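You operate a simulated robot arm through the tools that you are given. There is no shell and no other tool. Be economical: measure what you need, move in short steps, check, and stop when the job is done.

You run a simulated two-armed robot. Do the job below in one go: nothing can be reset, and whatever is moved stays where it is left.

Task
Shut the cloth cupboard door. Stack the tin that says "WAX" from the top of the chest of drawers on top of the tin marked "buttons". Open the bench seat, take the pair of brown socks from the inside of the bench and leave it in the blue caddy, then shut the seat. Open the middle linen drawer. The order is free.

It is judged by the outcome, as a careful person would: the job done as asked, and still so three seconds after it is handed in. It fails if anything else is knocked over, pushed out of place, dropped, spilled or broken. Flat cloth is picked up by pressing the open fingertips on it (5 to 10 N) and closing them slowly along it; thin cloth reads only 2 to 8 mm in the jaws.

Robot
Two 7-joint arms with fingered hands on one trunk, on a base that drives. Base frame: it is fixed to the floor where the robot stands at the start and does not move with it; the origin is under the middle of the robot, x ahead of it, y to its left, z up. Readings come in mm, rad, newtons and seconds.
The left shoulder is at the start at [80, 241, 1792], the right one opposite. With the tool pointing down near the work surface each hand reaches from about 100 to 360 mm from the robot's upright axis, wherever it stands, measured 20 degrees to its own side. Places, roughly: bench seat [-2200, 4800, 400]; blue caddy [-2750, 3000, 250]; cloth cupboard door [600, -200, 1700]; middle linen drawer [-4000, 200, 500]; pair of brown socks (9x6x5 cm) [-2100, 5000, 300]; red tin, tin of coat wax, yellow boot wax tin [-3000, 2500, 1000]. Payload 4.9 kg a hand.
Tool frame (each hand has its own): the origin (TCP) lies between the finger pads and is the grasp point; the fingertips stand 32 mm ahead of it; z points along the fingers, y is the line along which they close. Largest opening 200 mm; the body of the gripper starts 89 mm behind the TCP. The gripper is a hand of 4 fingers: y runs from the thumb to the fingers, the wrist lies at [0, 0, -267] in the tool frame.
Orientation is that of the tool frame in the base frame, as a unit quaternion [x, y, z, w]. With the fingers straight down and closing along the base's y, the tool's x points along the base's -x, its y along +y and its z along -z.

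Tools
- The arms move only by the tool nudge_tool. It takes "left_plan", "right_plan" or both (then of equal length, played together; a hand with none holds still); each is a list of rows, each a list of 6 numbers: the shift along the tool's x, y, z in units of 50 mm (1.0 is 50 mm), then the turn, a rotation vector about the tool's x, y, z in units of 5 degrees (1.0 is 5 degrees). In form: [[dx, dy, dz, wx, wy, wz], ...]. A call has 1 to 10 rows; each row shifts and turns the commanded pose from where the row before left it, along the tool's axes as they then stand. A call with a number of a shift or a turn outside -1 to 1 is refused whole. Rows are played at 5 a second. More than 50 mm and 0.15 rad between two rows, and nothing of the call is played. A pose out of reach is approached as far as the arm can. The call stops where the force on the tool passes 40 N (or 10 N more than at its start, if that is more) or the arm is blocked; 0.2 s more then pass. In this call time passes only in rows, and 0.2 s behind the last. The reply holds the time, the measured pose of the TCP, the force on the tool along the base axes, the opening and the grip force, in the units named above and with some noise, with the torque about the TCP (base axes, N m) and any sound that the robot's microphone picked up.
- Cameras (640 x 400 px; columns grow to the right, rows downward): "scene" is now at [115.5, -24.3, 1970]; the picture's right is [-0.27, -0.96, 0.00], its down [-0.52, 0.15, -0.84] and it looks along [0.81, -0.23, -0.55] (base axes); focal length 293 px, centre (320, 200). "left" rides on the left gripper at [-69, -69, -116] in its tool frame; the picture's right is [0.71, -0.71, 0.00], its down [0.54, 0.54, -0.64] and it looks along [0.45, 0.45, 0.77] (tool axes); focal length 226 px, centre (320, 200). "right" rides on the right gripper at [69, -69, -116] in its tool frame; the picture's right is [0.71, 0.71, 0.00], its down [-0.54, 0.54, -0.64] and it looks along [-0.45, 0.45, 0.77] (tool axes); focal length 226 px, centre (320, 200). There is no depth. A picture from a camera that has moved, and an enlarged one, comes with that camera's place and axes in the base frame and with its lens.
- grab_frame(camera): a new picture of that camera. It takes no simulated time.
- slide_trunk(by): slides the trunk up (or, below 0, down) by that many mm; the arms and the scene camera ride with it, the base frame stays. It gives what a move gives, with no picture.
- drive_base(legs): drives the robot by 1 to 6 legs, each [ahead, left, turn to the left] in mm, mm and rad, along the robot's own axes; the way and the turn of a leg run together, so that a leg with both is an arc; at most 1500 mm and 3.142 rad a leg. The arms and the cameras ride along, it lands a little off, and it stops where it bumps. It gives what a move gives.
- finger_targets(finger1, finger2, finger3, thumb_bend, hand): sets how far each is bent, from 0 (flat) to 1 (curled in); at 0.3 the hand is open as for a grip, at 0.7 the pads meet at the TCP. One left out holds its place. A second passes; each finger stops where it meets its share of the squeeze, and holds until it gets a number again. It is the only way to open and close the hand. It gives what a move gives, with no picture; readings hold the bend of each and the force on the fingers (four entries, about 0 where the hand has none), thumb and palm.
- head_to(pan, tilt): turns the head with the scene camera to pan (to the left, within 1.501 rad either way) and tilt (down, from -0.506 to 1.204), counted from straight ahead of the robot. It gives what a move gives.
- enlarge(camera, box): a new picture of the part [left, top, right, bottom] of that camera's present view, enlarged. It takes no simulated time.
- close_job(): hands the job in; it is judged then, once.

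Work in short steps. Places have to be worked out from the pictures, the camera data and where the tool is seen: move nearer, look again, correct. Check each grasp and each placing, and mend what went wrong. You have 165 turns and 130 pictures in all, those below and enlarged ones among them. Open the grippers and draw the arms clear of the work before you hand the job in, unless the task says otherwise; then end with one line.

The tools are called after "Emit:" by a JSON object that holds its "method" and its "body". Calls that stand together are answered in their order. nudge_tool: Moves the arms, as the interface text tells. Its arguments: {"type":"object","properties":{"left_plan":{"type":"array"},"right_plan":{"type":"array"}},"required":[]} The other tools are called the same way: slide_trunk (by) slides the trunk up or down; finger_targets (finger1, finger2, finger3, thumb_bend, hand) moves the fingers one by one; drive_base (legs) drives the base; head_to (pan, tilt) turns the head that bears the scene camera; grab_frame (camera) takes a picture; enlarge (camera, box) takes an enlarged picture of a part of a camera's view; close_job () hands the job in.

At the start:

```text
time_s: 0.0
left_ee_pos: [576.6, 109.7, 1719.0]
left_tcp_rot: [0.0, 1.0, 0.0, 0.0]
left_contact_force: [0.3, 0.1, 0.0]
left_torque: [0.0, -0.03, 0.02]
left_opening: 199.6
left_gripper_force: 0.0
left_shape: jaw
left_bend: [0.3, 0.3, 0.3, 0.3]
left_finger forces: [0.0, 0.0, 0.0, 0.1, 0.1, 0.1]
right_ee_pos: [471.4, -349.2, 1736.7]
right_tcp_rot: [0.0, 1.0, -0.001, -0.001]
right_contact_force: [-0.5, 0.1, -0.1]
right_torque: [0.04, -0.01, -0.01]
right_opening: 199.8
right_gripper_force: 0.0
right_shape: jaw
right_bend: [0.3, 0.3, 0.3, 0.3]
right_finger forces: [0.1, 0.0, 0.1, 0.1, 0.0, 0.0]
trunk travel left (down, up): [-700.0, 140.0]
robot x, y, heading: [0.1, 1.7, -0.001]
head pan, tilt: [-0.274, 0.576]
```

scene: 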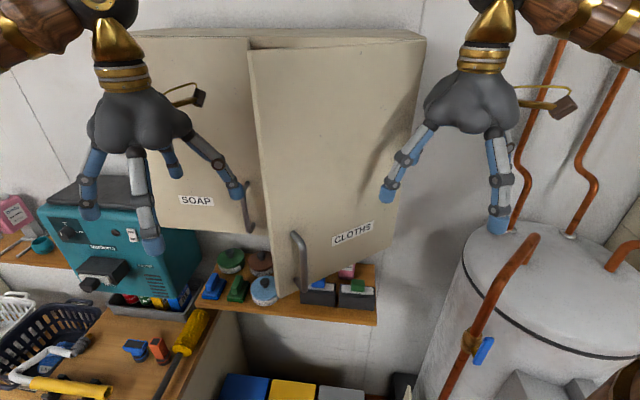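
right: 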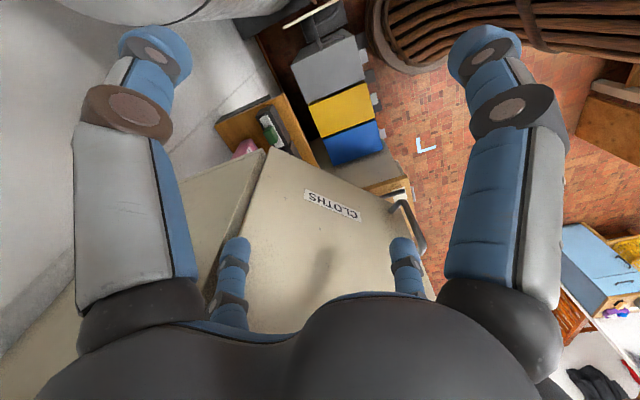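
left: 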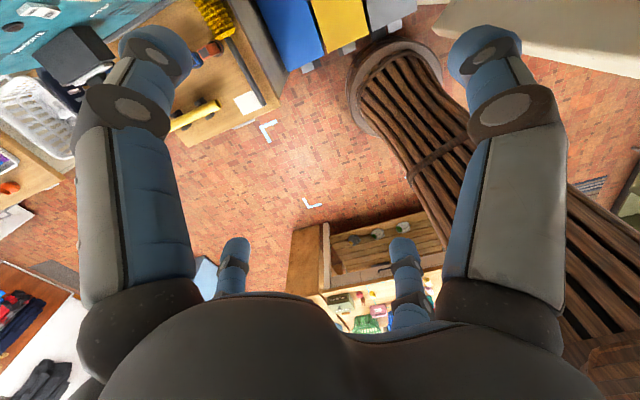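

I'll look more closely at the cupboard door first to judge its angle.

Emit:
{"method": "enlarge", "body": {"camera": "scene", "box": [130, 10, 450, 310]}}

```text
1.33 times, centred on (290, 160) of scene
camera zoom: at [115.5, -24.3, 1970.0], right [-0.27, -0.96, 0.0], down [-0.52, 0.15, -0.84], along [0.81, -0.23, -0.55], focal length 390 px, centre (360, 253)
```

zoom: 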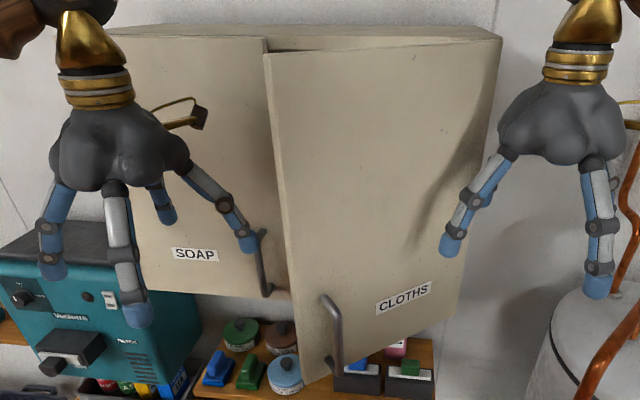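

Cross-checking the scene and right-hand views puts the door hinge at about (591,-353), the free edge near (497,-48), z 1495 to 1930, and the shut plane near x≈700 at y≈-60. The handle sits low (z 1540–1680). I'll curl the right hand into a probe, then position it before the door and move the left hand aside.

Emit:
{"method": "finger_targets", "body": {"hand": "right", "finger1": 0.7, "finger2": 0.7, "finger3": 0.7, "thumb_bend": 0.7}}

Emit:
{"method": "nudge_tool", "body": {"left_plan": [[0, 1, 0, 0, 0, 0], [0, 1, 0, 0, 0, 0], [0, 0, 0, 0, 0, 0], [0, 0, 0, 0, 0, 0], [0, 0, 0, 0, 0, 0], [0, 0, 0, 0, 0, 0], [0, 0, 0, 0, 0, 0], [0, 0, 0, 0, 0, 0], [0, 0, 0, 0, 0, 0], [0, 0, 0, 0, 0, 0]], "right_plan": [[1, 0, 0, 0, 0, 0], [0, 0, -1, 0, 0, 0], [0, 0.7, 0, 0, -1, 0], [0, 0.7, 0, 0, -1, 0], [0, 0.7, 0, 0, -1, 0], [0, 0.7, 0, 0, -1, 0], [0, 0.7, 0, 0, -1, 0], [0, 0.7, 0, 0, -1, 0], [0, 0.7, 0, 0, -1, 0], [0, 0, 0, 0, -1, 0]]}}

Emit:
{"method": "grab_frame", "body": {"camera": "scene"}}

```text
time_s: 1.0
left_ee_pos: [576.8, 112.5, 1718.7]
left_tcp_rot: [0.0, 1.0, 0.0, 0.0]
left_contact_force: [-0.4, -0.8, 0.4]
left_torque: [0.02, 0.0, 0.0]
left_opening: 199.9
left_gripper_force: 0.1
left_shape: jaw
left_bend: [0.3, 0.3, 0.3, 0.3]
left_finger forces: [0.0, 0.0, 0.1, 0.0, 0.1, 0.0]
right_ee_pos: [472.4, -349.1, 1736.6]
right_tcp_rot: [0.0, 1.0, 0.0, 0.0]
right_contact_force: [-0.1, 0.1, 1.3]
right_torque: [0.0, 0.03, 0.01]
right_opening: 2.2
right_gripper_force: 0.0
right_shape: fingers
right_bend: [0.69, 0.69, 0.69, 0.69]
right_finger forces: [0.0, 0.0, 0.1, 0.0, 0.1, 0.0]
trunk travel left (down, up): [-700.0, 140.0]
robot x, y, heading: [1.0, 1.9, -0.004]
head pan, tilt: [-0.274, 0.576]
```

```text
time_s: 3.2
left_ee_pos: [575.5, 212.8, 1719.5]
left_tcp_rot: [-0.001, 1.0, -0.001, 0.0]
left_contact_force: [-0.4, -0.4, -0.9]
left_torque: [-0.03, 0.0, -0.03]
left_opening: 200.1
left_gripper_force: 0.0
left_shape: jaw
left_bend: [0.3, 0.3, 0.3, 0.3]
left_finger forces: [0.1, 0.0, 0.1, 0.1, 0.0, 0.1]
right_ee_pos: [422.4, -101.3, 1788.8]
right_tcp_rot: [0.0, 0.94, 0.0, 0.342]
right_contact_force: [-0.5, -0.6, -0.2]
right_torque: [-0.01, -0.01, 0.01]
right_opening: 2.1
right_gripper_force: 0.0
right_shape: fingers
right_bend: [0.69, 0.69, 0.69, 0.69]
right_finger forces: [0.0, 0.0, 0.1, 0.1, 0.1, 0.0]
trunk travel left (down, up): [-700.0, 140.0]
robot x, y, heading: [-0.1, 0.2, 0.0]
head pan, tilt: [-0.274, 0.576]
```

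```text
125 pictures are left
camera scene: at [113.4, -21.9, 1970.2], right [-0.27, -0.96, 0.0], down [-0.52, 0.15, -0.84], along [0.81, -0.23, -0.54], focal length 293 px, centre (320, 200)
```

scene: 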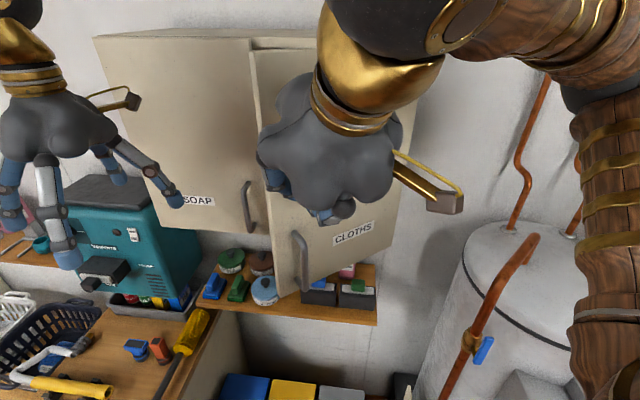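

Hand is before the door above the handle. I push straight ahead (+x).

Emit:
{"method": "nudge_tool", "body": {"right_plan": [[-0.61, 0, 0.51, 0, 0, 0], [-0.61, 0, 0.51, 0, 0, 0], [-0.61, 0, 0.51, 0, 0, 0], [-0.61, 0, 0.51, 0, 0, 0], [-0.46, 0, 0.38, 0, 0, 0], [-0.46, 0, 0.38, 0, 0, 0]]}}

Emit:
{"method": "grab_frame", "body": {"camera": "scene"}}

```text
time_s: 4.6
left_ee_pos: [578.4, 211.9, 1718.6]
left_tcp_rot: [-0.001, 1.0, 0.0, -0.001]
left_contact_force: [0.3, 0.2, -0.3]
left_torque: [-0.02, 0.0, -0.01]
left_opening: 199.8
left_gripper_force: 0.0
left_shape: jaw
left_bend: [0.3, 0.3, 0.3, 0.3]
left_finger forces: [0.1, 0.0, 0.0, 0.1, 0.0, 0.0]
right_ee_pos: [642.9, -101.7, 1785.6]
right_tcp_rot: [0.0, 0.94, -0.001, 0.342]
right_contact_force: [0.3, 0.0, -0.2]
right_torque: [0.0, 0.0, -0.01]
right_opening: 2.2
right_gripper_force: 0.0
right_shape: fingers
right_bend: [0.69, 0.69, 0.69, 0.69]
right_finger forces: [0.0, 0.0, 0.2, 0.0, 0.0, 0.1]
trunk travel left (down, up): [-700.0, 140.0]
robot x, y, heading: [0.0, 0.6, 0.001]
head pan, tilt: [-0.274, 0.576]
```

```text
124 pictures are left
camera scene: at [117.6, -22.9, 1969.9], right [-0.27, -0.96, 0.0], down [-0.53, 0.15, -0.84], along [0.81, -0.23, -0.55], focal length 293 px, centre (320, 200)
```

scene: 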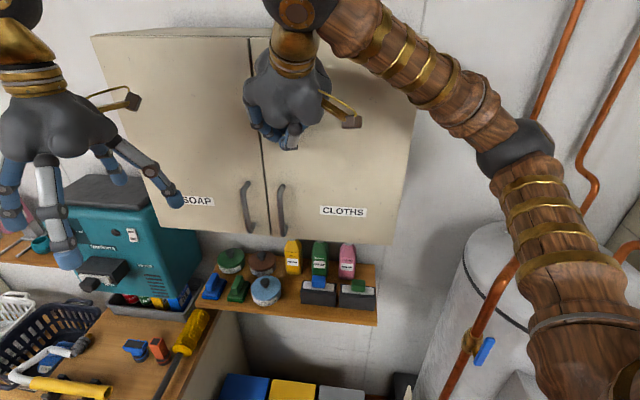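

The door looks almost shut with no force felt; I press a little further in small steps to seat it.

Emit:
{"method": "nudge_tool", "body": {"right_plan": [[-0.15, 0, 0.13, 0, 0, 0], [-0.15, 0, 0.13, 0, 0, 0], [-0.15, 0, 0.13, 0, 0, 0], [-0.15, 0, 0.13, 0, 0, 0], [-0.15, 0, 0.13, 0, 0, 0], [-0.15, 0, 0.13, 0, 0, 0]]}}

Emit:
{"method": "enlarge", "body": {"camera": "scene", "box": [90, 20, 420, 250]}}

```text
time_s: 5.8
left_ee_pos: [568.3, 211.5, 1723.2]
left_tcp_rot: [0.0, 1.0, -0.001, 0.003]
left_contact_force: [-0.1, -0.8, 0.2]
left_torque: [0.01, 0.05, -0.03]
left_opening: 199.9
left_gripper_force: 0.1
left_shape: jaw
left_bend: [0.3, 0.3, 0.3, 0.3]
left_finger forces: [0.1, 0.1, 0.1, 0.1, 0.0, 0.0]
right_ee_pos: [672.4, -99.8, 1789.5]
right_tcp_rot: [-0.004, 0.94, -0.002, 0.342]
right_contact_force: [-41.1, 1.6, 4.8]
right_torque: [-0.03, 0.04, -0.18]
right_opening: 1.6
right_gripper_force: 24.3
right_shape: fingers
right_bend: [0.69, 0.68, 0.7, 0.7]
right_finger forces: [0.0, 0.0, 18.5, 0.0, 30.5, 0.0]
trunk travel left (down, up): [-700.0, 140.0]
robot x, y, heading: [0.1, 2.7, -0.0]
head pan, tilt: [-0.274, 0.576]
stopped in row 5 (right hand): the force on the tool passed its limit at 45 N (the readings are from after the stop); the commanded pose is now the measured one
```

```text
1.74 times, centred on (255, 135) of scene
camera zoom: at [104.2, -23.0, 1970.8], right [-0.27, -0.96, 0.0], down [-0.52, 0.15, -0.84], along [0.81, -0.23, -0.54], focal length 509 px, centre (433, 313)
```

zoom: 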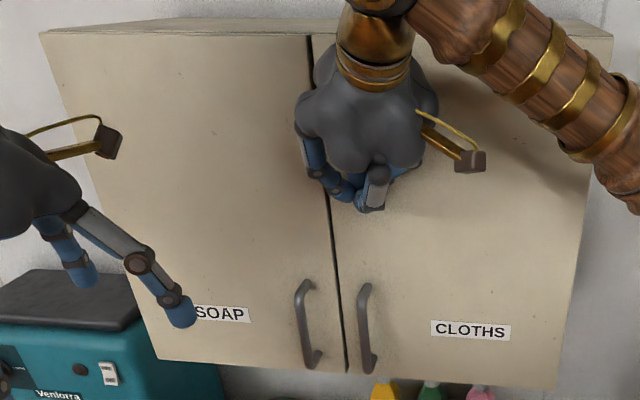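

Shut flush. I withdraw the right hand, untilt it, and draw both arms in for driving.

Emit:
{"method": "nudge_tool", "body": {"left_plan": [[1, 0, 0, 0, 0, 0], [1, 0, 0, 0, 0, 0], [1, 0, 0, 0, 0, 0], [1, 0, 0, 0, 0, 0], [0, 0, 0, 0, 0, 0], [0, 0, 0, 0, 0, 0], [0, 0, 0, 0, 0, 0], [0, 0, 0, 0, 0, 0], [0, 0, 0, 0, 0, 0], [0, 0, 0, 0, 0, 0]], "right_plan": [[0.76, 0, -0.64, 0, 0, 0], [0.76, 0, -0.64, 0, 0, 0], [0.76, 0, -0.64, 0, 0, 0], [0.76, 0, -0.64, 0, 1, 0], [0.76, -0.5, -0.5, 0, 1, 0], [0.86, -0.5, -0.5, 0, 1, 0], [0, -1, 0, 0, 1, 0], [0, -1, 0, 0, 1, 0], [0, 0, 0, 0, 1, 0], [0, 0, 0, 0, 1, 0]]}}

Emit:
{"method": "head_to", "body": {"pan": 1.5, "tilt": 0.4}}

Emit:
{"method": "grab_frame", "body": {"camera": "scene"}}

```text
refused: row 5 steps farther than a row can; nothing moved
```

```text
time_s: 7.6
left_ee_pos: [564.7, 211.2, 1723.5]
left_tcp_rot: [0.0, 1.0, -0.001, 0.005]
left_contact_force: [0.6, 0.5, 0.9]
left_torque: [-0.04, 0.03, -0.01]
left_opening: 199.8
left_gripper_force: 0.0
left_shape: jaw
left_bend: [0.3, 0.3, 0.3, 0.3]
left_finger forces: [0.0, 0.0, 0.0, 0.0, 0.0, 0.0]
right_ee_pos: [673.3, -99.5, 1789.5]
right_tcp_rot: [-0.004, 0.939, 0.0, 0.343]
right_contact_force: [-37.2, 6.0, -6.3]
right_torque: [0.1, 0.38, -0.08]
right_opening: 1.3
right_gripper_force: 22.8
right_shape: fingers
right_bend: [0.69, 0.68, 0.7, 0.7]
right_finger forces: [0.0, 0.0, 16.3, 0.1, 30.2, 0.0]
trunk travel left (down, up): [-700.0, 140.0]
robot x, y, heading: [-2.1, 2.4, 0.002]
head pan, tilt: [1.499, 0.4]
```

```text
122 pictures are left
camera scene: at [23.0, 94.4, 1986.2], right [1.0, -0.07, 0.01], down [-0.02, -0.39, -0.92], along [0.07, 0.92, -0.39], focal length 293 px, centre (320, 200)
```

scene: 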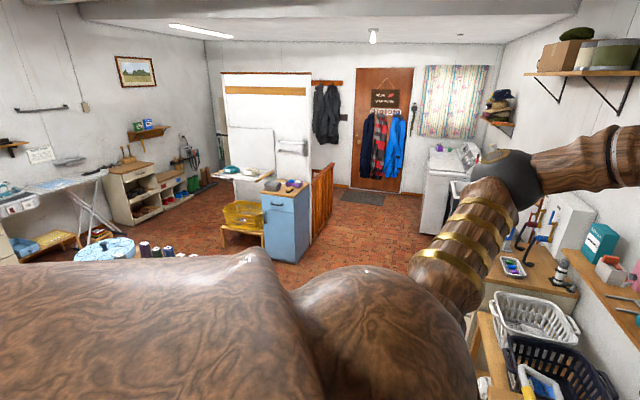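

A row was too long; I repeat the retreat with shorter rows.

Emit:
{"method": "nudge_tool", "body": {"left_plan": [[1, 0, 0, 0, 0, 0], [1, 0, 0, 0, 0, 0], [1, 0, 0, 0, 0, 0], [1, 0, 0, 0, 0, 0], [0, 0, 0, 0, 0, 0], [0, 0, 0, 0, 0, 0], [0, 0, 0, 0, 0, 0], [0, 0, 0, 0, 0, 0], [0, 0, 0, 0, 0, 0], [0, 0, 0, 0, 0, 0]], "right_plan": [[0.74, 0, -0.62, 0, 0, 0], [0.74, 0, -0.62, 0, 0, 0], [0.74, 0, -0.62, 0, 0, 0], [0.74, 0, -0.62, 0, 1, 0], [0.78, 0, -0.56, 0, 1, 0], [0.85, 0, -0.45, 0, 1, 0], [0.9, 0, -0.35, 0, 1, 0], [0, -1, 0, 0, 1, 0], [0, -1, 0, 0, 1, 0], [0, -1, 0, 0, 1, 0]]}}

Emit:
{"method": "grab_frame", "body": {"camera": "scene"}}

```text
time_s: 9.8
left_ee_pos: [372.2, 205.0, 1720.0]
left_tcp_rot: [-0.001, 1.0, 0.003, 0.001]
left_contact_force: [-0.5, -1.2, -0.1]
left_torque: [0.05, -0.05, 0.01]
left_opening: 200.1
left_gripper_force: 0.0
left_shape: jaw
left_bend: [0.3, 0.3, 0.3, 0.3]
left_finger forces: [0.1, 0.1, 0.0, 0.1, 0.1, 0.0]
right_ee_pos: [341.8, -260.8, 1784.5]
right_tcp_rot: [-0.003, 0.999, 0.0, 0.043]
right_contact_force: [0.3, -0.7, 0.2]
right_torque: [0.02, -0.02, 0.01]
right_opening: 2.2
right_gripper_force: 0.0
right_shape: fingers
right_bend: [0.69, 0.69, 0.7, 0.69]
right_finger forces: [0.0, 0.0, 0.1, 0.1, 0.0, 0.0]
trunk travel left (down, up): [-700.0, 140.0]
robot x, y, heading: [2.4, -1.7, -0.004]
head pan, tilt: [1.499, 0.4]
```

```text
121 pictures are left
camera scene: at [30.4, 86.9, 1986.5], right [1.0, -0.07, 0.0], down [-0.03, -0.39, -0.92], along [0.07, 0.92, -0.39], focal length 293 px, centre (320, 200)
```

scene: 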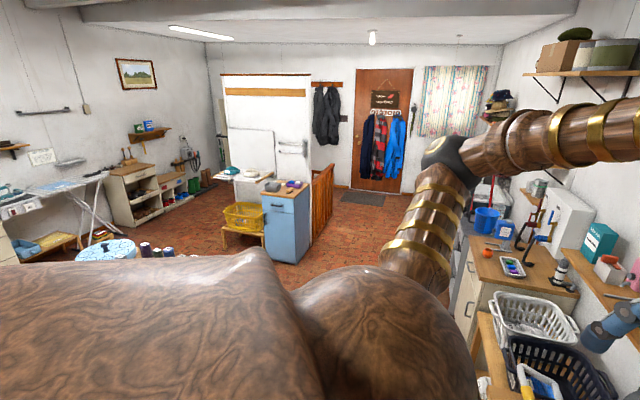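

Free floor lies to my left; I back off from the cupboard and turn left for a look at the rest of the room.

Emit:
{"method": "drive_base", "body": {"legs": [[-300, 500, 0], [0, 0, 1.57]]}}

Emit:
{"method": "head_to", "body": {"pan": 0.9, "tilt": 0.45}}

Emit:
{"method": "grab_frame", "body": {"camera": "scene"}}

```text
time_s: 16.9
left_ee_pos: [-504.7, 884.0, 1717.2]
left_tcp_rot: [-0.699, 0.715, 0.0, 0.0]
left_contact_force: [1.1, -0.6, 1.2]
left_torque: [0.01, 0.01, 0.0]
left_opening: 200.1
left_gripper_force: 0.1
left_shape: jaw
left_bend: [0.3, 0.3, 0.3, 0.3]
left_finger forces: [0.0, 0.0, 0.0, 0.0, 0.1, 0.0]
right_ee_pos: [-41.6, 843.7, 1783.4]
right_tcp_rot: [-0.7, 0.712, 0.029, 0.031]
right_contact_force: [0.7, -0.5, 0.3]
right_torque: [0.01, 0.01, 0.02]
right_opening: 2.3
right_gripper_force: 0.0
right_shape: fingers
right_bend: [0.69, 0.69, 0.7, 0.69]
right_finger forces: [0.1, 0.1, 0.1, 0.1, 0.1, 0.0]
trunk travel left (down, up): [-700.0, 140.0]
robot x, y, heading: [-303.1, 503.6, 1.546]
head pan, tilt: [1.499, 0.4]
```

```text
time_s: 17.9
left_ee_pos: [-506.2, 884.6, 1718.4]
left_tcp_rot: [-0.699, 0.715, 0.0, 0.001]
left_contact_force: [0.0, -0.2, 0.1]
left_torque: [-0.01, -0.03, -0.01]
left_opening: 200.1
left_gripper_force: 0.1
left_shape: jaw
left_bend: [0.3, 0.3, 0.3, 0.3]
left_finger forces: [0.0, 0.0, 0.0, 0.0, 0.0, 0.0]
right_ee_pos: [-41.9, 844.1, 1784.0]
right_tcp_rot: [-0.7, 0.713, 0.028, 0.03]
right_contact_force: [0.5, -0.1, -0.5]
right_torque: [-0.01, 0.02, 0.0]
right_opening: 2.3
right_gripper_force: 0.1
right_shape: fingers
right_bend: [0.69, 0.69, 0.7, 0.69]
right_finger forces: [0.1, 0.1, 0.1, 0.1, 0.0, 0.0]
trunk travel left (down, up): [-700.0, 140.0]
robot x, y, heading: [-303.0, 497.3, 1.542]
head pan, tilt: [0.901, 0.45]
```

```text
120 pictures are left
camera scene: at [-376.0, 590.8, 1981.4], right [0.64, 0.77, 0.0], down [0.34, -0.28, -0.9], along [-0.69, 0.57, -0.44], focal length 293 px, centre (320, 200)
```

scene: 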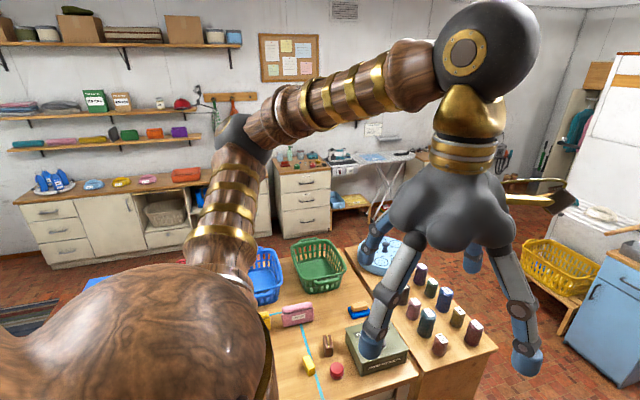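

I see the chest (with tins) at back, linen dresser at left, a sewing table in between. I drive around the table's near side to about (-100, 2000) and look again.

Emit:
{"method": "drive_base", "body": {"legs": [[0, -200, 0], [1450, 0, 0], [0, 0, 1.0]]}}

Emit:
{"method": "head_to", "body": {"pan": 0.1, "tilt": 0.5}}

Emit:
{"method": "grab_frame", "body": {"camera": "scene"}}

```text
time_s: 28.8
left_ee_pos: [-518.6, 1969.5, 1718.4]
left_tcp_rot: [0.96, -0.281, -0.001, 0.0]
left_contact_force: [-0.6, 0.2, -0.7]
left_torque: [-0.01, 0.02, -0.01]
left_opening: 199.8
left_gripper_force: 0.0
left_shape: jaw
left_bend: [0.3, 0.3, 0.3, 0.3]
left_finger forces: [0.1, 0.1, 0.0, 0.1, 0.1, 0.1]
right_ee_pos: [-243.0, 2344.9, 1783.9]
right_tcp_rot: [0.96, -0.279, -0.04, -0.012]
right_contact_force: [-0.5, 0.0, 0.6]
right_torque: [0.0, -0.03, 0.01]
right_opening: 2.2
right_gripper_force: 0.0
right_shape: fingers
right_bend: [0.69, 0.69, 0.7, 0.69]
right_finger forces: [0.1, 0.0, 0.0, 0.1, 0.0, 0.1]
trunk travel left (down, up): [-700.0, 140.0]
robot x, y, heading: [-88.8, 1942.6, 2.571]
head pan, tilt: [0.901, 0.45]
```

```text
time_s: 29.9
left_ee_pos: [-521.0, 1967.9, 1719.2]
left_tcp_rot: [0.96, -0.28, 0.0, 0.0]
left_contact_force: [0.3, -0.9, -0.6]
left_torque: [0.01, 0.02, 0.0]
left_opening: 200.1
left_gripper_force: 0.0
left_shape: jaw
left_bend: [0.3, 0.3, 0.3, 0.3]
left_finger forces: [0.1, 0.0, 0.0, 0.1, 0.0, 0.1]
right_ee_pos: [-243.6, 2343.4, 1785.2]
right_tcp_rot: [0.96, -0.278, -0.04, -0.013]
right_contact_force: [0.8, 0.6, -0.1]
right_torque: [-0.03, 0.01, 0.0]
right_opening: 2.1
right_gripper_force: 0.1
right_shape: fingers
right_bend: [0.69, 0.69, 0.7, 0.69]
right_finger forces: [0.0, 0.0, 0.1, 0.1, 0.0, 0.0]
trunk travel left (down, up): [-700.0, 140.0]
robot x, y, heading: [-85.9, 1938.2, 2.575]
head pan, tilt: [0.099, 0.499]
```

```text
119 pictures are left
camera scene: at [-197.2, 1997.6, 1977.0], right [0.45, 0.89, 0.0], down [0.43, -0.22, -0.88], along [-0.78, 0.4, -0.48], focal length 293 px, centre (320, 200)
```

scene: 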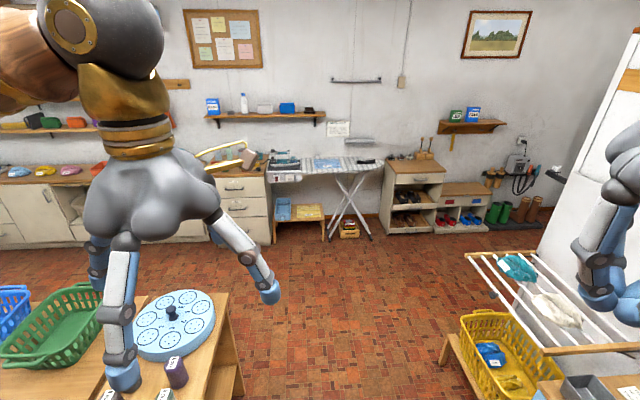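

Room is yawed about 22°; chest, caddy under the ironing board, and bench stand along the far wall. I drive through the free corridor to about (-1600, 2700), facing the wall.

Emit:
{"method": "drive_base", "body": {"legs": [[1069, -164, 0], [618, 334, 0.185]]}}

Emit:
{"method": "head_to", "body": {"pan": 0.0, "tilt": 0.55}}

Emit:
{"method": "grab_frame", "body": {"camera": "scene"}}

```text
time_s: 38.9
left_ee_pos: [-2026.6, 2595.8, 1718.9]
left_tcp_rot: [0.982, -0.189, -0.001, 0.0]
left_contact_force: [0.3, -0.4, 0.5]
left_torque: [0.01, 0.04, 0.01]
left_opening: 200.1
left_gripper_force: 0.1
left_shape: jaw
left_bend: [0.3, 0.3, 0.3, 0.3]
left_finger forces: [0.0, 0.1, 0.0, 0.1, 0.0, 0.0]
right_ee_pos: [-1825.8, 3016.9, 1783.6]
right_tcp_rot: [0.981, -0.189, -0.041, -0.008]
right_contact_force: [0.4, -0.4, -0.4]
right_torque: [-0.04, 0.0, -0.03]
right_opening: 2.4
right_gripper_force: 0.1
right_shape: fingers
right_bend: [0.69, 0.69, 0.7, 0.69]
right_finger forces: [0.0, 0.0, 0.0, 0.1, 0.0, 0.1]
trunk travel left (down, up): [-700.0, 140.0]
robot x, y, heading: [-1601.2, 2649.2, 2.76]
head pan, tilt: [0.099, 0.499]
```

```text
time_s: 39.6
left_ee_pos: [-2028.3, 2596.5, 1719.7]
left_tcp_rot: [0.982, -0.19, 0.0, 0.0]
left_contact_force: [0.2, 0.4, -0.3]
left_torque: [0.0, 0.03, 0.02]
left_opening: 200.1
left_gripper_force: 0.1
left_shape: jaw
left_bend: [0.3, 0.3, 0.3, 0.3]
left_finger forces: [0.0, 0.0, 0.0, 0.1, 0.0, 0.1]
right_ee_pos: [-1827.0, 3016.1, 1783.0]
right_tcp_rot: [0.981, -0.188, -0.041, -0.008]
right_contact_force: [0.0, -0.6, 0.0]
right_torque: [-0.03, 0.0, 0.0]
right_opening: 2.4
right_gripper_force: 0.1
right_shape: fingers
right_bend: [0.69, 0.69, 0.7, 0.69]
right_finger forces: [0.0, 0.1, 0.0, 0.0, 0.0, 0.1]
trunk travel left (down, up): [-700.0, 140.0]
robot x, y, heading: [-1602.1, 2650.3, 2.757]
head pan, tilt: [0.0, 0.55]
```

```text
118 pictures are left
camera scene: at [-1712.5, 2693.6, 1972.5], right [0.37, 0.93, 0.0], down [0.48, -0.2, -0.85], along [-0.79, 0.32, -0.52], focal length 293 px, centre (320, 200)
```

scene: 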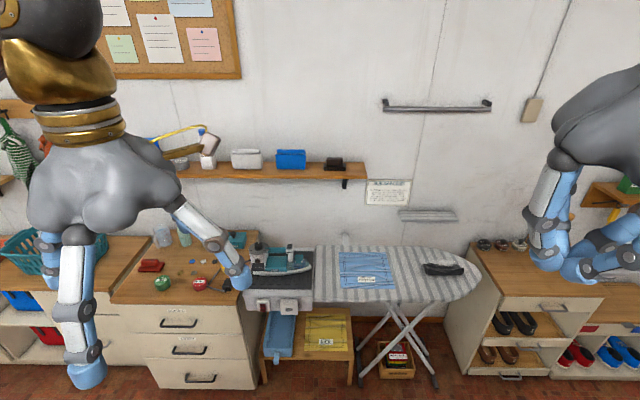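

Tins should be on this chest around pixel (190,265). I enlarge that area and the shoe rack top.

Emit:
{"method": "enlarge", "body": {"camera": "scene", "box": [110, 220, 330, 360]}}

Emit:
{"method": "enlarge", "body": {"camera": "scene", "box": [440, 210, 640, 390]}}

```text
2.86 times, centred on (220, 290) of scene
camera zoom: at [-1712.5, 2693.6, 1972.5], right [0.37, 0.93, 0.0], down [0.48, -0.2, -0.85], along [-0.79, 0.32, -0.52], focal length 836 px, centre (606, -57)
```

zoom: 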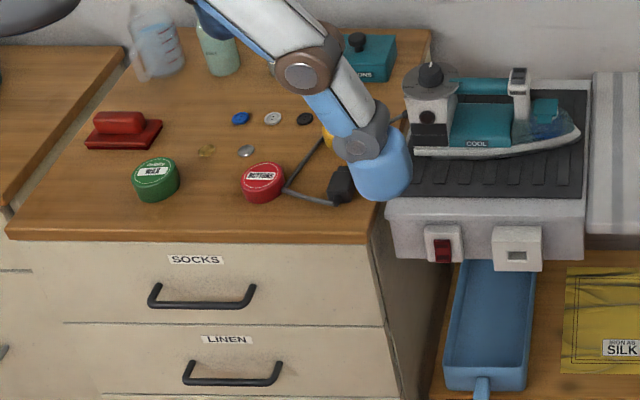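

```text
2.22 times, centred on (540, 300) of scene
camera zoom: at [-1712.5, 2693.6, 1972.5], right [0.37, 0.93, 0.0], down [0.48, -0.2, -0.85], along [-0.79, 0.32, -0.52], focal length 650 px, centre (-169, -22)
```

zoom: 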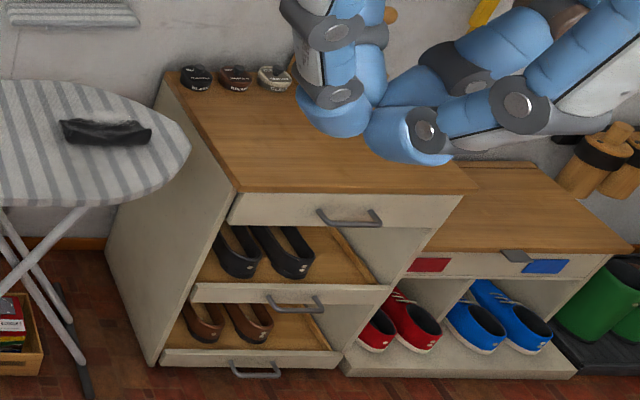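

The green tin appears to read "WAX" and the red one "BUTTONS"; the chest top is near z≈820. I drive closer and lower the trunk, then look down with the camera.

Emit:
{"method": "drive_base", "body": {"legs": [[600, 500, 0]]}}

Emit:
{"method": "slide_trunk", "body": {"by": -350}}

Emit:
{"method": "head_to", "body": {"pan": 0.15, "tilt": 0.75}}

Emit:
{"method": "grab_frame", "body": {"camera": "scene"}}

```text
time_s: 43.8
left_ee_pos: [-2776.3, 2370.0, 1718.6]
left_tcp_rot: [0.981, -0.194, -0.001, 0.0]
left_contact_force: [0.4, 0.2, 0.4]
left_torque: [0.01, 0.04, 0.0]
left_opening: 200.0
left_gripper_force: 0.1
left_shape: jaw
left_bend: [0.3, 0.3, 0.3, 0.3]
left_finger forces: [0.1, 0.0, 0.0, 0.0, 0.0, 0.0]
right_ee_pos: [-2569.3, 2789.1, 1783.6]
right_tcp_rot: [0.98, -0.192, -0.042, -0.009]
right_contact_force: [-0.2, 0.3, 1.6]
right_torque: [0.0, 0.02, -0.04]
right_opening: 2.2
right_gripper_force: 0.0
right_shape: fingers
right_bend: [0.69, 0.69, 0.7, 0.69]
right_finger forces: [0.1, 0.1, 0.0, 0.1, 0.1, 0.0]
trunk travel left (down, up): [-700.0, 140.0]
robot x, y, heading: [-2351.2, 2420.0, 2.749]
head pan, tilt: [0.0, 0.55]
```

```text
time_s: 47.2
left_ee_pos: [-2777.2, 2369.4, 1368.3]
left_tcp_rot: [0.981, -0.194, 0.0, 0.0]
left_contact_force: [0.9, -0.1, -0.5]
left_torque: [-0.03, -0.01, 0.0]
left_opening: 199.9
left_gripper_force: 0.0
left_shape: jaw
left_bend: [0.3, 0.3, 0.3, 0.3]
left_finger forces: [0.1, 0.1, 0.0, 0.0, 0.0, 0.1]
right_ee_pos: [-2571.8, 2788.8, 1434.0]
right_tcp_rot: [0.98, -0.193, -0.041, -0.01]
right_contact_force: [-0.7, -0.4, 1.0]
right_torque: [0.03, -0.02, 0.0]
right_opening: 2.3
right_gripper_force: 0.1
right_shape: fingers
right_bend: [0.69, 0.69, 0.7, 0.69]
right_finger forces: [0.1, 0.0, 0.0, 0.1, 0.0, 0.1]
trunk travel left (down, up): [-350.0, 490.0]
robot x, y, heading: [-2349.2, 2422.0, 2.748]
head pan, tilt: [0.0, 0.55]
```

```text
time_s: 48.0
left_ee_pos: [-2778.5, 2369.1, 1368.8]
left_tcp_rot: [0.981, -0.194, 0.0, 0.0]
left_contact_force: [0.2, -0.9, 0.5]
left_torque: [-0.02, 0.03, 0.02]
left_opening: 199.7
left_gripper_force: 0.1
left_shape: jaw
left_bend: [0.3, 0.3, 0.3, 0.3]
left_finger forces: [0.0, 0.0, 0.1, 0.0, 0.1, 0.1]
right_ee_pos: [-2571.8, 2786.2, 1434.2]
right_tcp_rot: [0.98, -0.193, -0.042, -0.01]
right_contact_force: [0.1, 1.0, -0.2]
right_torque: [0.01, 0.0, 0.01]
right_opening: 2.5
right_gripper_force: 0.1
right_shape: fingers
right_bend: [0.69, 0.69, 0.7, 0.69]
right_finger forces: [0.0, 0.0, 0.0, 0.0, 0.1, 0.0]
trunk travel left (down, up): [-350.0, 490.0]
robot x, y, heading: [-2350.0, 2418.6, 2.75]
head pan, tilt: [0.15, 0.75]
```

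```text
115 pictures are left
camera scene: at [-2458.6, 2450.0, 1605.1], right [0.24, 0.97, 0.0], down [0.66, -0.16, -0.73], along [-0.71, 0.18, -0.68], focal length 293 px, centre (320, 200)
```

scene: 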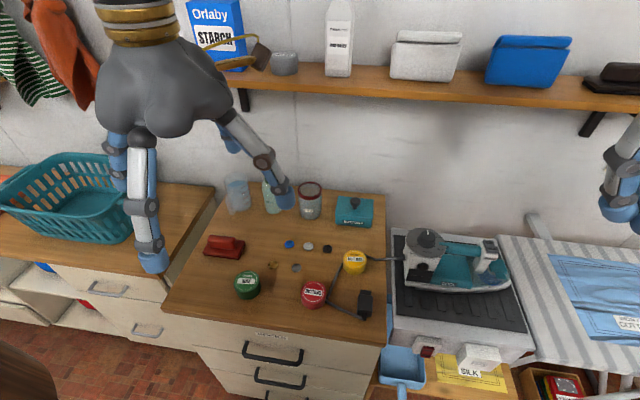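

Emit:
{"method": "enlarge", "body": {"camera": "scene", "box": [190, 170, 400, 345]}}

Emit:
{"method": "grab_frame", "body": {"camera": "left"}}

```text
2.29 times, centred on (295, 258) of scene
camera zoom: at [-2458.6, 2450.0, 1605.1], right [0.24, 0.97, 0.0], down [0.66, -0.16, -0.73], along [-0.71, 0.18, -0.68], focal length 669 px, centre (377, 69)
```

zoom: 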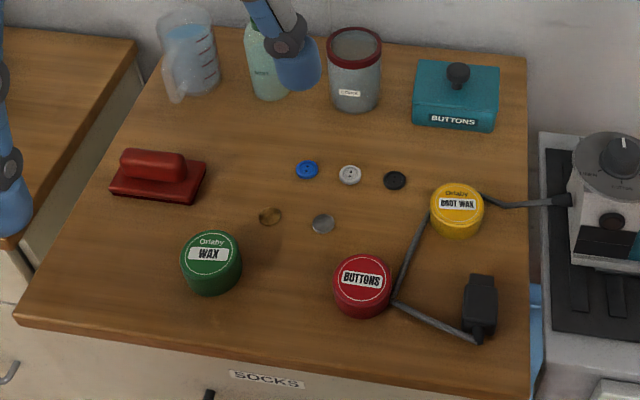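

```text
113 pictures are left
camera left: at [-2814.9, 2459.4, 1485.1], right [0.92, 0.38, 0.0], down [0.29, -0.71, 0.64], along [0.25, -0.59, -0.77], focal length 226 px, centre (320, 200)
```

left: 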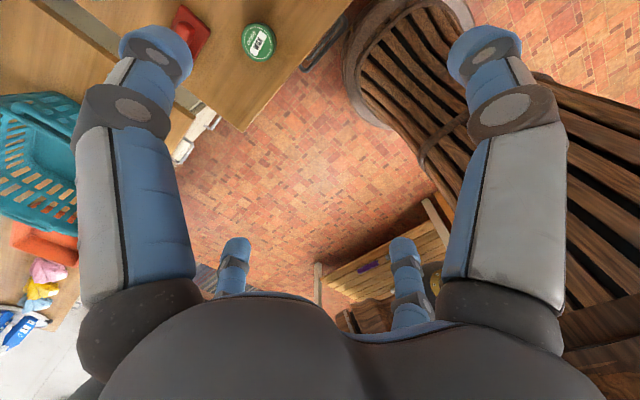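

Green reads "Orlaby WAX", red "BUTTONS". Triangulated: green top centre ≈(-2907,2370,940), red ≈(-2826,2528,940). I half-close the left fingers and move above the green tin.

Emit:
{"method": "finger_targets", "body": {"hand": "left", "finger1": 0.45, "finger2": 0.45, "finger3": 0.45, "thumb_bend": 0.45}}

Emit:
{"method": "nudge_tool", "body": {"left_plan": [[-0.4, 0.16, 0.9, 0, 0, 0], [-0.4, 0.16, 0.9, 0, 0, 0], [-0.4, 0.16, 0.9, 0, 0, 0], [-0.4, 0.16, 0.9, 0, 0, 0], [-0.4, 0.16, 0.9, 0, 0, 0], [-0.4, 0.16, 0.86, 0, 0, 0], [0, 0, 0, 0, 0, 0]]}}

Emit:
{"method": "grab_frame", "body": {"camera": "scene"}}

Emit:
{"method": "grab_frame", "body": {"camera": "left"}}

```text
time_s: 49.0
left_ee_pos: [-2778.5, 2369.6, 1368.7]
left_tcp_rot: [0.981, -0.195, 0.0, 0.0]
left_contact_force: [0.2, -0.1, 1.0]
left_torque: [0.01, 0.02, 0.0]
left_opening: 88.1
left_gripper_force: 0.0
left_shape: fingers
left_bend: [0.45, 0.45, 0.45, 0.45]
left_finger forces: [0.0, 0.0, 0.0, 0.0, 0.0, 0.1]
right_ee_pos: [-2572.5, 2787.0, 1433.6]
right_tcp_rot: [0.98, -0.193, -0.04, -0.009]
right_contact_force: [0.6, 0.0, 0.5]
right_torque: [-0.01, 0.04, 0.0]
right_opening: 2.2
right_gripper_force: 0.2
right_shape: fingers
right_bend: [0.69, 0.69, 0.7, 0.69]
right_finger forces: [0.0, 0.0, 0.0, 0.0, 0.1, 0.0]
trunk travel left (down, up): [-350.0, 490.0]
robot x, y, heading: [-2349.0, 2420.5, 2.747]
head pan, tilt: [0.15, 0.75]
```

```text
time_s: 50.6
left_ee_pos: [-2907.7, 2371.3, 1097.4]
left_tcp_rot: [0.981, -0.194, 0.0, 0.0]
left_contact_force: [0.3, 0.3, 0.0]
left_torque: [0.03, 0.0, 0.04]
left_opening: 87.9
left_gripper_force: 0.1
left_shape: fingers
left_bend: [0.45, 0.45, 0.45, 0.45]
left_finger forces: [0.0, 0.0, 0.0, 0.0, 0.0, 0.1]
right_ee_pos: [-2573.6, 2788.9, 1434.8]
right_tcp_rot: [0.98, -0.193, -0.042, -0.009]
right_contact_force: [-0.1, 0.1, 0.1]
right_torque: [-0.05, 0.03, -0.02]
right_opening: 2.5
right_gripper_force: 0.1
right_shape: fingers
right_bend: [0.69, 0.69, 0.7, 0.69]
right_finger forces: [0.1, 0.1, 0.0, 0.0, 0.1, 0.0]
trunk travel left (down, up): [-350.0, 490.0]
robot x, y, heading: [-2352.9, 2416.6, 2.756]
head pan, tilt: [0.15, 0.75]
```

```text
112 pictures are left
camera scene: at [-2458.4, 2450.2, 1605.0], right [0.24, 0.97, 0.0], down [0.66, -0.16, -0.73], along [-0.71, 0.17, -0.68], focal length 293 px, centre (320, 200)
```

scene: 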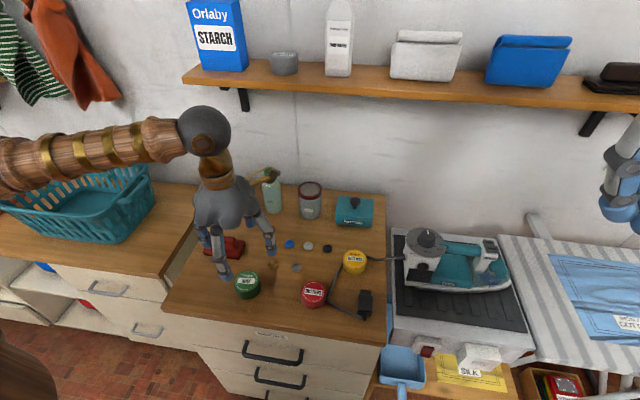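

```text
111 pictures are left
camera left: at [-2944.1, 2460.7, 1214.8], right [0.92, 0.38, 0.0], down [0.29, -0.71, 0.64], along [0.25, -0.59, -0.77], focal length 226 px, centre (320, 200)
```

left: 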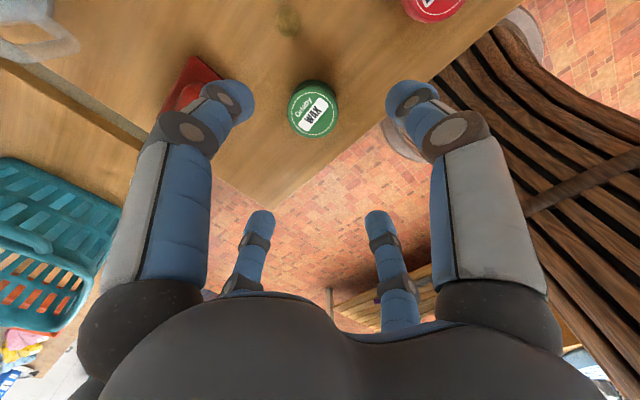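

The hand is a four-finger claw centred nearly on the tin (offset about 5 mm). I open slightly more, then lower to TCP z≈965 and check.

Emit:
{"method": "finger_targets", "body": {"hand": "left", "finger1": 0.42, "finger2": 0.42, "finger3": 0.42, "thumb_bend": 0.42}}

Emit:
{"method": "nudge_tool", "body": {"left_plan": [[-0.1, 0, 0.65, 0, 0, 0], [0, 0, 0.65, 0, 0, 0], [0, 0, 0.65, 0, 0, 0], [0, 0, 0.65, 0, 0, 0], [0, 0, 0, 0, 0, 0]]}}

Emit:
{"method": "enlarge", "body": {"camera": "scene", "box": [170, 170, 400, 345]}}

Emit:
{"method": "grab_frame", "body": {"camera": "left"}}

```text
time_s: 51.6
left_ee_pos: [-2906.4, 2369.9, 1098.0]
left_tcp_rot: [0.981, -0.194, 0.0, 0.0]
left_contact_force: [0.4, 0.1, -0.4]
left_torque: [-0.01, 0.0, -0.01]
left_opening: 97.8
left_gripper_force: 0.0
left_shape: fingers
left_bend: [0.42, 0.42, 0.42, 0.42]
left_finger forces: [0.0, 0.0, 0.1, 0.1, 0.0, 0.0]
right_ee_pos: [-2573.4, 2787.3, 1435.1]
right_tcp_rot: [0.98, -0.193, -0.041, -0.01]
right_contact_force: [1.1, 0.9, 0.1]
right_torque: [-0.02, 0.03, -0.01]
right_opening: 2.4
right_gripper_force: 0.0
right_shape: fingers
right_bend: [0.69, 0.69, 0.7, 0.69]
right_finger forces: [0.0, 0.0, 0.0, 0.1, 0.1, 0.1]
trunk travel left (down, up): [-350.0, 490.0]
robot x, y, heading: [-2351.1, 2420.1, 2.747]
head pan, tilt: [0.15, 0.75]
```

```text
time_s: 52.8
left_ee_pos: [-2912.2, 2371.1, 969.3]
left_tcp_rot: [0.981, -0.194, 0.001, 0.0]
left_contact_force: [-0.1, 0.0, 0.4]
left_torque: [0.03, 0.04, 0.01]
left_opening: 98.0
left_gripper_force: 0.1
left_shape: fingers
left_bend: [0.42, 0.42, 0.42, 0.42]
left_finger forces: [0.1, 0.0, 0.0, 0.0, 0.0, 0.0]
right_ee_pos: [-2571.7, 2787.5, 1434.3]
right_tcp_rot: [0.98, -0.192, -0.041, -0.009]
right_contact_force: [0.2, 0.5, 0.8]
right_torque: [0.05, 0.05, 0.01]
right_opening: 2.2
right_gripper_force: 0.1
right_shape: fingers
right_bend: [0.69, 0.69, 0.7, 0.69]
right_finger forces: [0.0, 0.0, 0.0, 0.0, 0.0, 0.0]
trunk travel left (down, up): [-350.0, 490.0]
robot x, y, heading: [-2349.5, 2417.5, 2.746]
head pan, tilt: [0.15, 0.75]
```

```text
2.29 times, centred on (285, 258) of scene
camera zoom: at [-2458.3, 2449.9, 1605.0], right [0.24, 0.97, 0.0], down [0.66, -0.16, -0.73], along [-0.71, 0.17, -0.68], focal length 669 px, centre (400, 69)
```

zoom: 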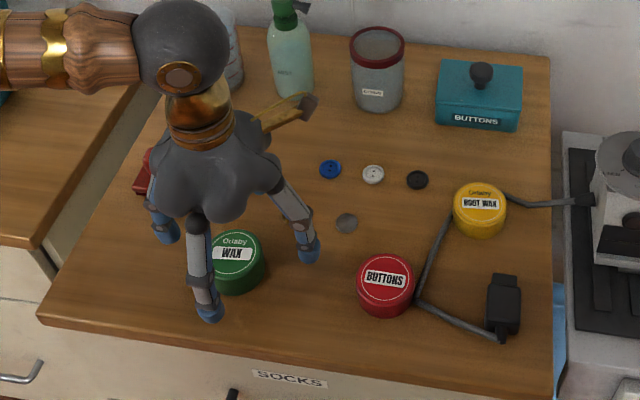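

```text
109 pictures are left
camera left: at [-2949.0, 2461.7, 1085.8], right [0.92, 0.38, 0.0], down [0.29, -0.71, 0.64], along [0.25, -0.59, -0.77], focal length 226 px, centre (320, 200)
```

left: 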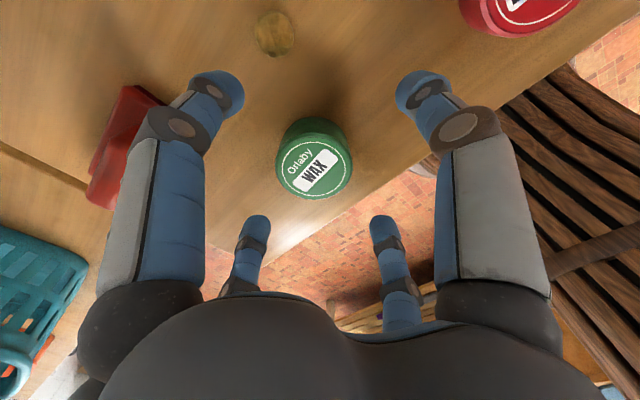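

Aligned. I lower in small steps toward TCP z≈945 watching the force.

Emit:
{"method": "nudge_tool", "body": {"left_plan": [[-0.05, 0, 0.1, 0, 0, 0], [0, 0, 0.1, 0, 0, 0], [0, 0, 0.1, 0, 0, 0], [0, 0, 0.1, 0, 0, 0], [0, 0, 0.1, 0, 0, 0], [0, 0, 0, 0, 0, 0]]}}

Emit:
{"method": "enlarge", "body": {"camera": "scene", "box": [200, 220, 320, 320]}}

```text
time_s: 54.2
left_ee_pos: [-2914.3, 2374.0, 945.6]
left_tcp_rot: [0.981, -0.194, -0.001, -0.001]
left_contact_force: [-0.1, -0.7, 0.3]
left_torque: [-0.01, -0.02, -0.01]
left_opening: 97.7
left_gripper_force: 0.1
left_shape: fingers
left_bend: [0.42, 0.42, 0.42, 0.42]
left_finger forces: [0.1, 0.0, 0.1, 0.0, 0.0, 0.1]
right_ee_pos: [-2573.0, 2788.3, 1434.0]
right_tcp_rot: [0.98, -0.192, -0.041, -0.011]
right_contact_force: [0.5, 0.2, -0.1]
right_torque: [0.02, 0.04, -0.03]
right_opening: 2.0
right_gripper_force: 0.1
right_shape: fingers
right_bend: [0.69, 0.69, 0.7, 0.69]
right_finger forces: [0.0, 0.1, 0.0, 0.0, 0.0, 0.0]
trunk travel left (down, up): [-350.0, 490.0]
robot x, y, heading: [-2349.1, 2420.3, 2.753]
head pan, tilt: [0.15, 0.75]
```

```text
4.00 times, centred on (260, 270) of scene
camera zoom: at [-2458.6, 2450.0, 1605.0], right [0.24, 0.97, 0.0], down [0.66, -0.16, -0.73], along [-0.71, 0.17, -0.68], focal length 1170 px, centre (560, -80)
```

zoom: 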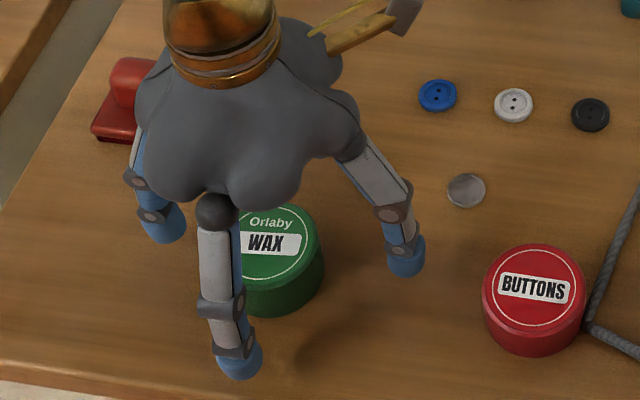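

Still free of contact. I lower a few more millimetres to find the surface.

Emit:
{"method": "nudge_tool", "body": {"left_plan": [[0, 0, 0.08, 0, 0, 0], [0, 0, 0.08, 0, 0, 0], [0, 0, 0, 0, 0, 0]]}}

Emit:
{"method": "enlarge", "body": {"camera": "left", "box": [180, 60, 460, 260]}}

```text
time_s: 55.0
left_ee_pos: [-2912.6, 2374.1, 937.5]
left_tcp_rot: [0.981, -0.195, 0.0, 0.0]
left_contact_force: [-0.5, -0.9, -0.4]
left_torque: [0.0, -0.03, 0.03]
left_opening: 98.0
left_gripper_force: 0.2
left_shape: fingers
left_bend: [0.42, 0.42, 0.42, 0.42]
left_finger forces: [0.1, 0.0, 0.0, 0.0, 0.1, 0.1]
right_ee_pos: [-2572.7, 2788.2, 1432.9]
right_tcp_rot: [0.98, -0.193, -0.041, -0.01]
right_contact_force: [0.0, 0.0, 0.1]
right_torque: [0.02, 0.0, 0.04]
right_opening: 2.3
right_gripper_force: 0.1
right_shape: fingers
right_bend: [0.69, 0.69, 0.7, 0.69]
right_finger forces: [0.0, 0.0, 0.1, 0.1, 0.0, 0.0]
trunk travel left (down, up): [-350.0, 490.0]
robot x, y, heading: [-2347.4, 2420.1, 2.746]
head pan, tilt: [0.15, 0.75]
```

```text
2.00 times, centred on (320, 160) of left
camera zoom: at [-2950.8, 2463.9, 1054.3], right [0.92, 0.38, 0.0], down [0.29, -0.71, 0.64], along [0.25, -0.59, -0.77], focal length 452 px, centre (320, 280)
```

zoom: 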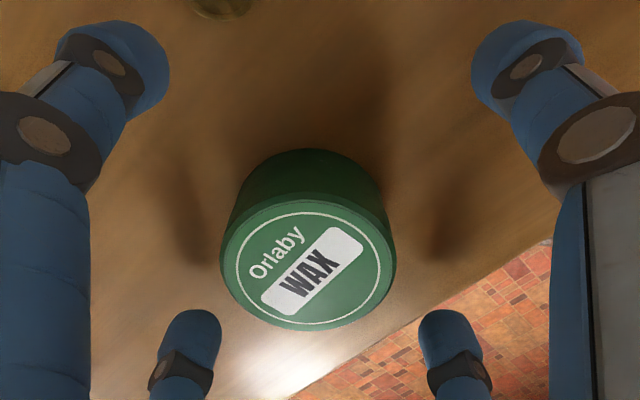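

Tin spans about z 902–939; my tips are about 3 mm over the surface. I raise 4 mm and close slowly.

Emit:
{"method": "nudge_tool", "body": {"left_plan": [[-0.02, 0, -0.07, 0, 0, 0], [0, 0, 0, 0, 0, 0]]}}

Emit:
{"method": "finger_targets", "body": {"hand": "left", "finger1": 0.55, "finger2": 0.55, "finger3": 0.55, "thumb_bend": 0.55}}

Emit:
{"method": "enlarge", "body": {"camera": "left", "box": [180, 60, 460, 260]}}

```text
time_s: 55.6
left_ee_pos: [-2914.2, 2374.0, 941.0]
left_tcp_rot: [0.981, -0.195, 0.0, 0.0]
left_contact_force: [0.5, -0.4, 0.2]
left_torque: [0.0, 0.04, -0.01]
left_opening: 97.8
left_gripper_force: 0.0
left_shape: fingers
left_bend: [0.42, 0.42, 0.42, 0.42]
left_finger forces: [0.0, 0.0, 0.0, 0.0, 0.1, 0.1]
right_ee_pos: [-2573.4, 2787.8, 1434.5]
right_tcp_rot: [0.98, -0.192, -0.04, -0.01]
right_contact_force: [-0.6, -0.3, 0.4]
right_torque: [0.02, 0.01, 0.02]
right_opening: 2.1
right_gripper_force: 0.0
right_shape: fingers
right_bend: [0.69, 0.69, 0.7, 0.69]
right_finger forces: [0.1, 0.0, 0.1, 0.1, 0.0, 0.1]
trunk travel left (down, up): [-350.0, 490.0]
robot x, y, heading: [-2351.2, 2421.6, 2.751]
head pan, tilt: [0.15, 0.75]
```

```text
time_s: 56.6
left_ee_pos: [-2914.5, 2374.1, 941.6]
left_tcp_rot: [0.981, -0.194, 0.0, 0.0]
left_contact_force: [0.1, -0.2, 0.4]
left_torque: [0.03, 0.03, 0.0]
left_opening: 51.6
left_gripper_force: 0.4
left_shape: fingers
left_bend: [0.55, 0.55, 0.55, 0.55]
left_finger forces: [0.0, 0.2, 0.1, 0.0, 0.0, 0.0]
right_ee_pos: [-2572.2, 2788.9, 1433.9]
right_tcp_rot: [0.98, -0.193, -0.04, -0.01]
right_contact_force: [0.4, 0.4, 0.3]
right_torque: [0.01, 0.01, -0.03]
right_opening: 2.3
right_gripper_force: 0.0
right_shape: fingers
right_bend: [0.69, 0.69, 0.7, 0.69]
right_finger forces: [0.0, 0.0, 0.0, 0.0, 0.1, 0.1]
trunk travel left (down, up): [-350.0, 490.0]
robot x, y, heading: [-2352.2, 2420.1, 2.754]
head pan, tilt: [0.15, 0.75]
```

```text
2.00 times, centred on (320, 160) of left
camera zoom: at [-2951.7, 2463.7, 1057.9], right [0.92, 0.38, 0.0], down [0.29, -0.71, 0.64], along [0.25, -0.59, -0.77], focal length 452 px, centre (320, 280)
```

zoom: 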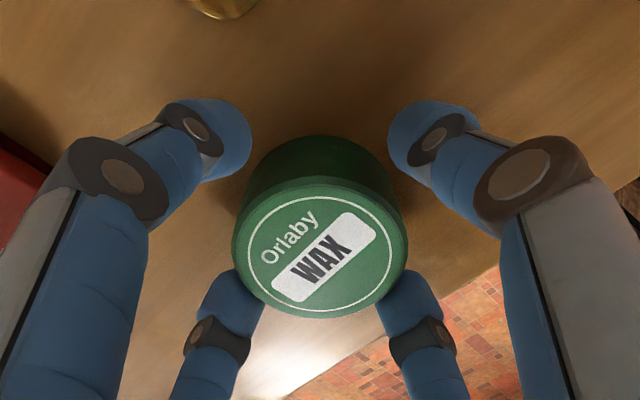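

Near two fingers not yet touching. I continue closing.

Emit:
{"method": "finger_targets", "body": {"hand": "left", "finger1": 0.62, "finger2": 0.62, "finger3": 0.62, "thumb_bend": 0.62}}

Emit:
{"method": "enlarge", "body": {"camera": "left", "box": [180, 60, 460, 260]}}

```text
time_s: 57.6
left_ee_pos: [-2915.0, 2374.2, 940.9]
left_tcp_rot: [0.981, -0.194, 0.001, 0.001]
left_contact_force: [0.8, 0.5, 0.4]
left_torque: [0.09, -0.02, 0.01]
left_opening: 39.8
left_gripper_force: 12.5
left_shape: fingers
left_bend: [0.59, 0.57, 0.58, 0.59]
left_finger forces: [5.0, 7.0, 6.2, 0.0, 7.1, 0.1]
right_ee_pos: [-2572.9, 2787.5, 1433.2]
right_tcp_rot: [0.98, -0.192, -0.042, -0.008]
right_contact_force: [-1.1, 0.3, 0.3]
right_torque: [0.0, -0.01, 0.01]
right_opening: 2.3
right_gripper_force: 0.1
right_shape: fingers
right_bend: [0.69, 0.69, 0.7, 0.69]
right_finger forces: [0.0, 0.0, 0.0, 0.1, 0.0, 0.0]
trunk travel left (down, up): [-350.0, 490.0]
robot x, y, heading: [-2351.8, 2418.4, 2.748]
head pan, tilt: [0.15, 0.75]
```

```text
2.00 times, centred on (320, 160) of left
camera zoom: at [-2951.6, 2463.9, 1058.0], right [0.92, 0.38, 0.0], down [0.29, -0.71, 0.64], along [0.25, -0.59, -0.77], focal length 452 px, centre (320, 280)
```

zoom: 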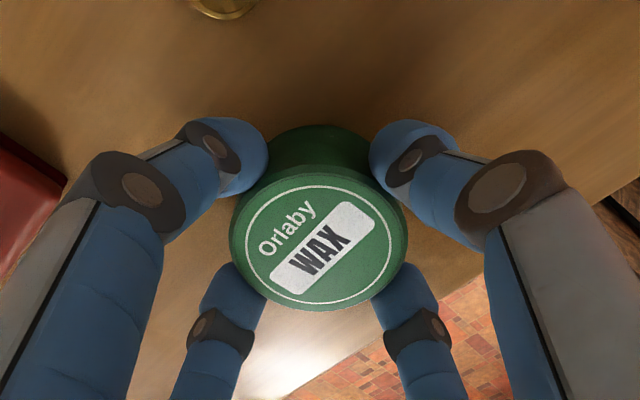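

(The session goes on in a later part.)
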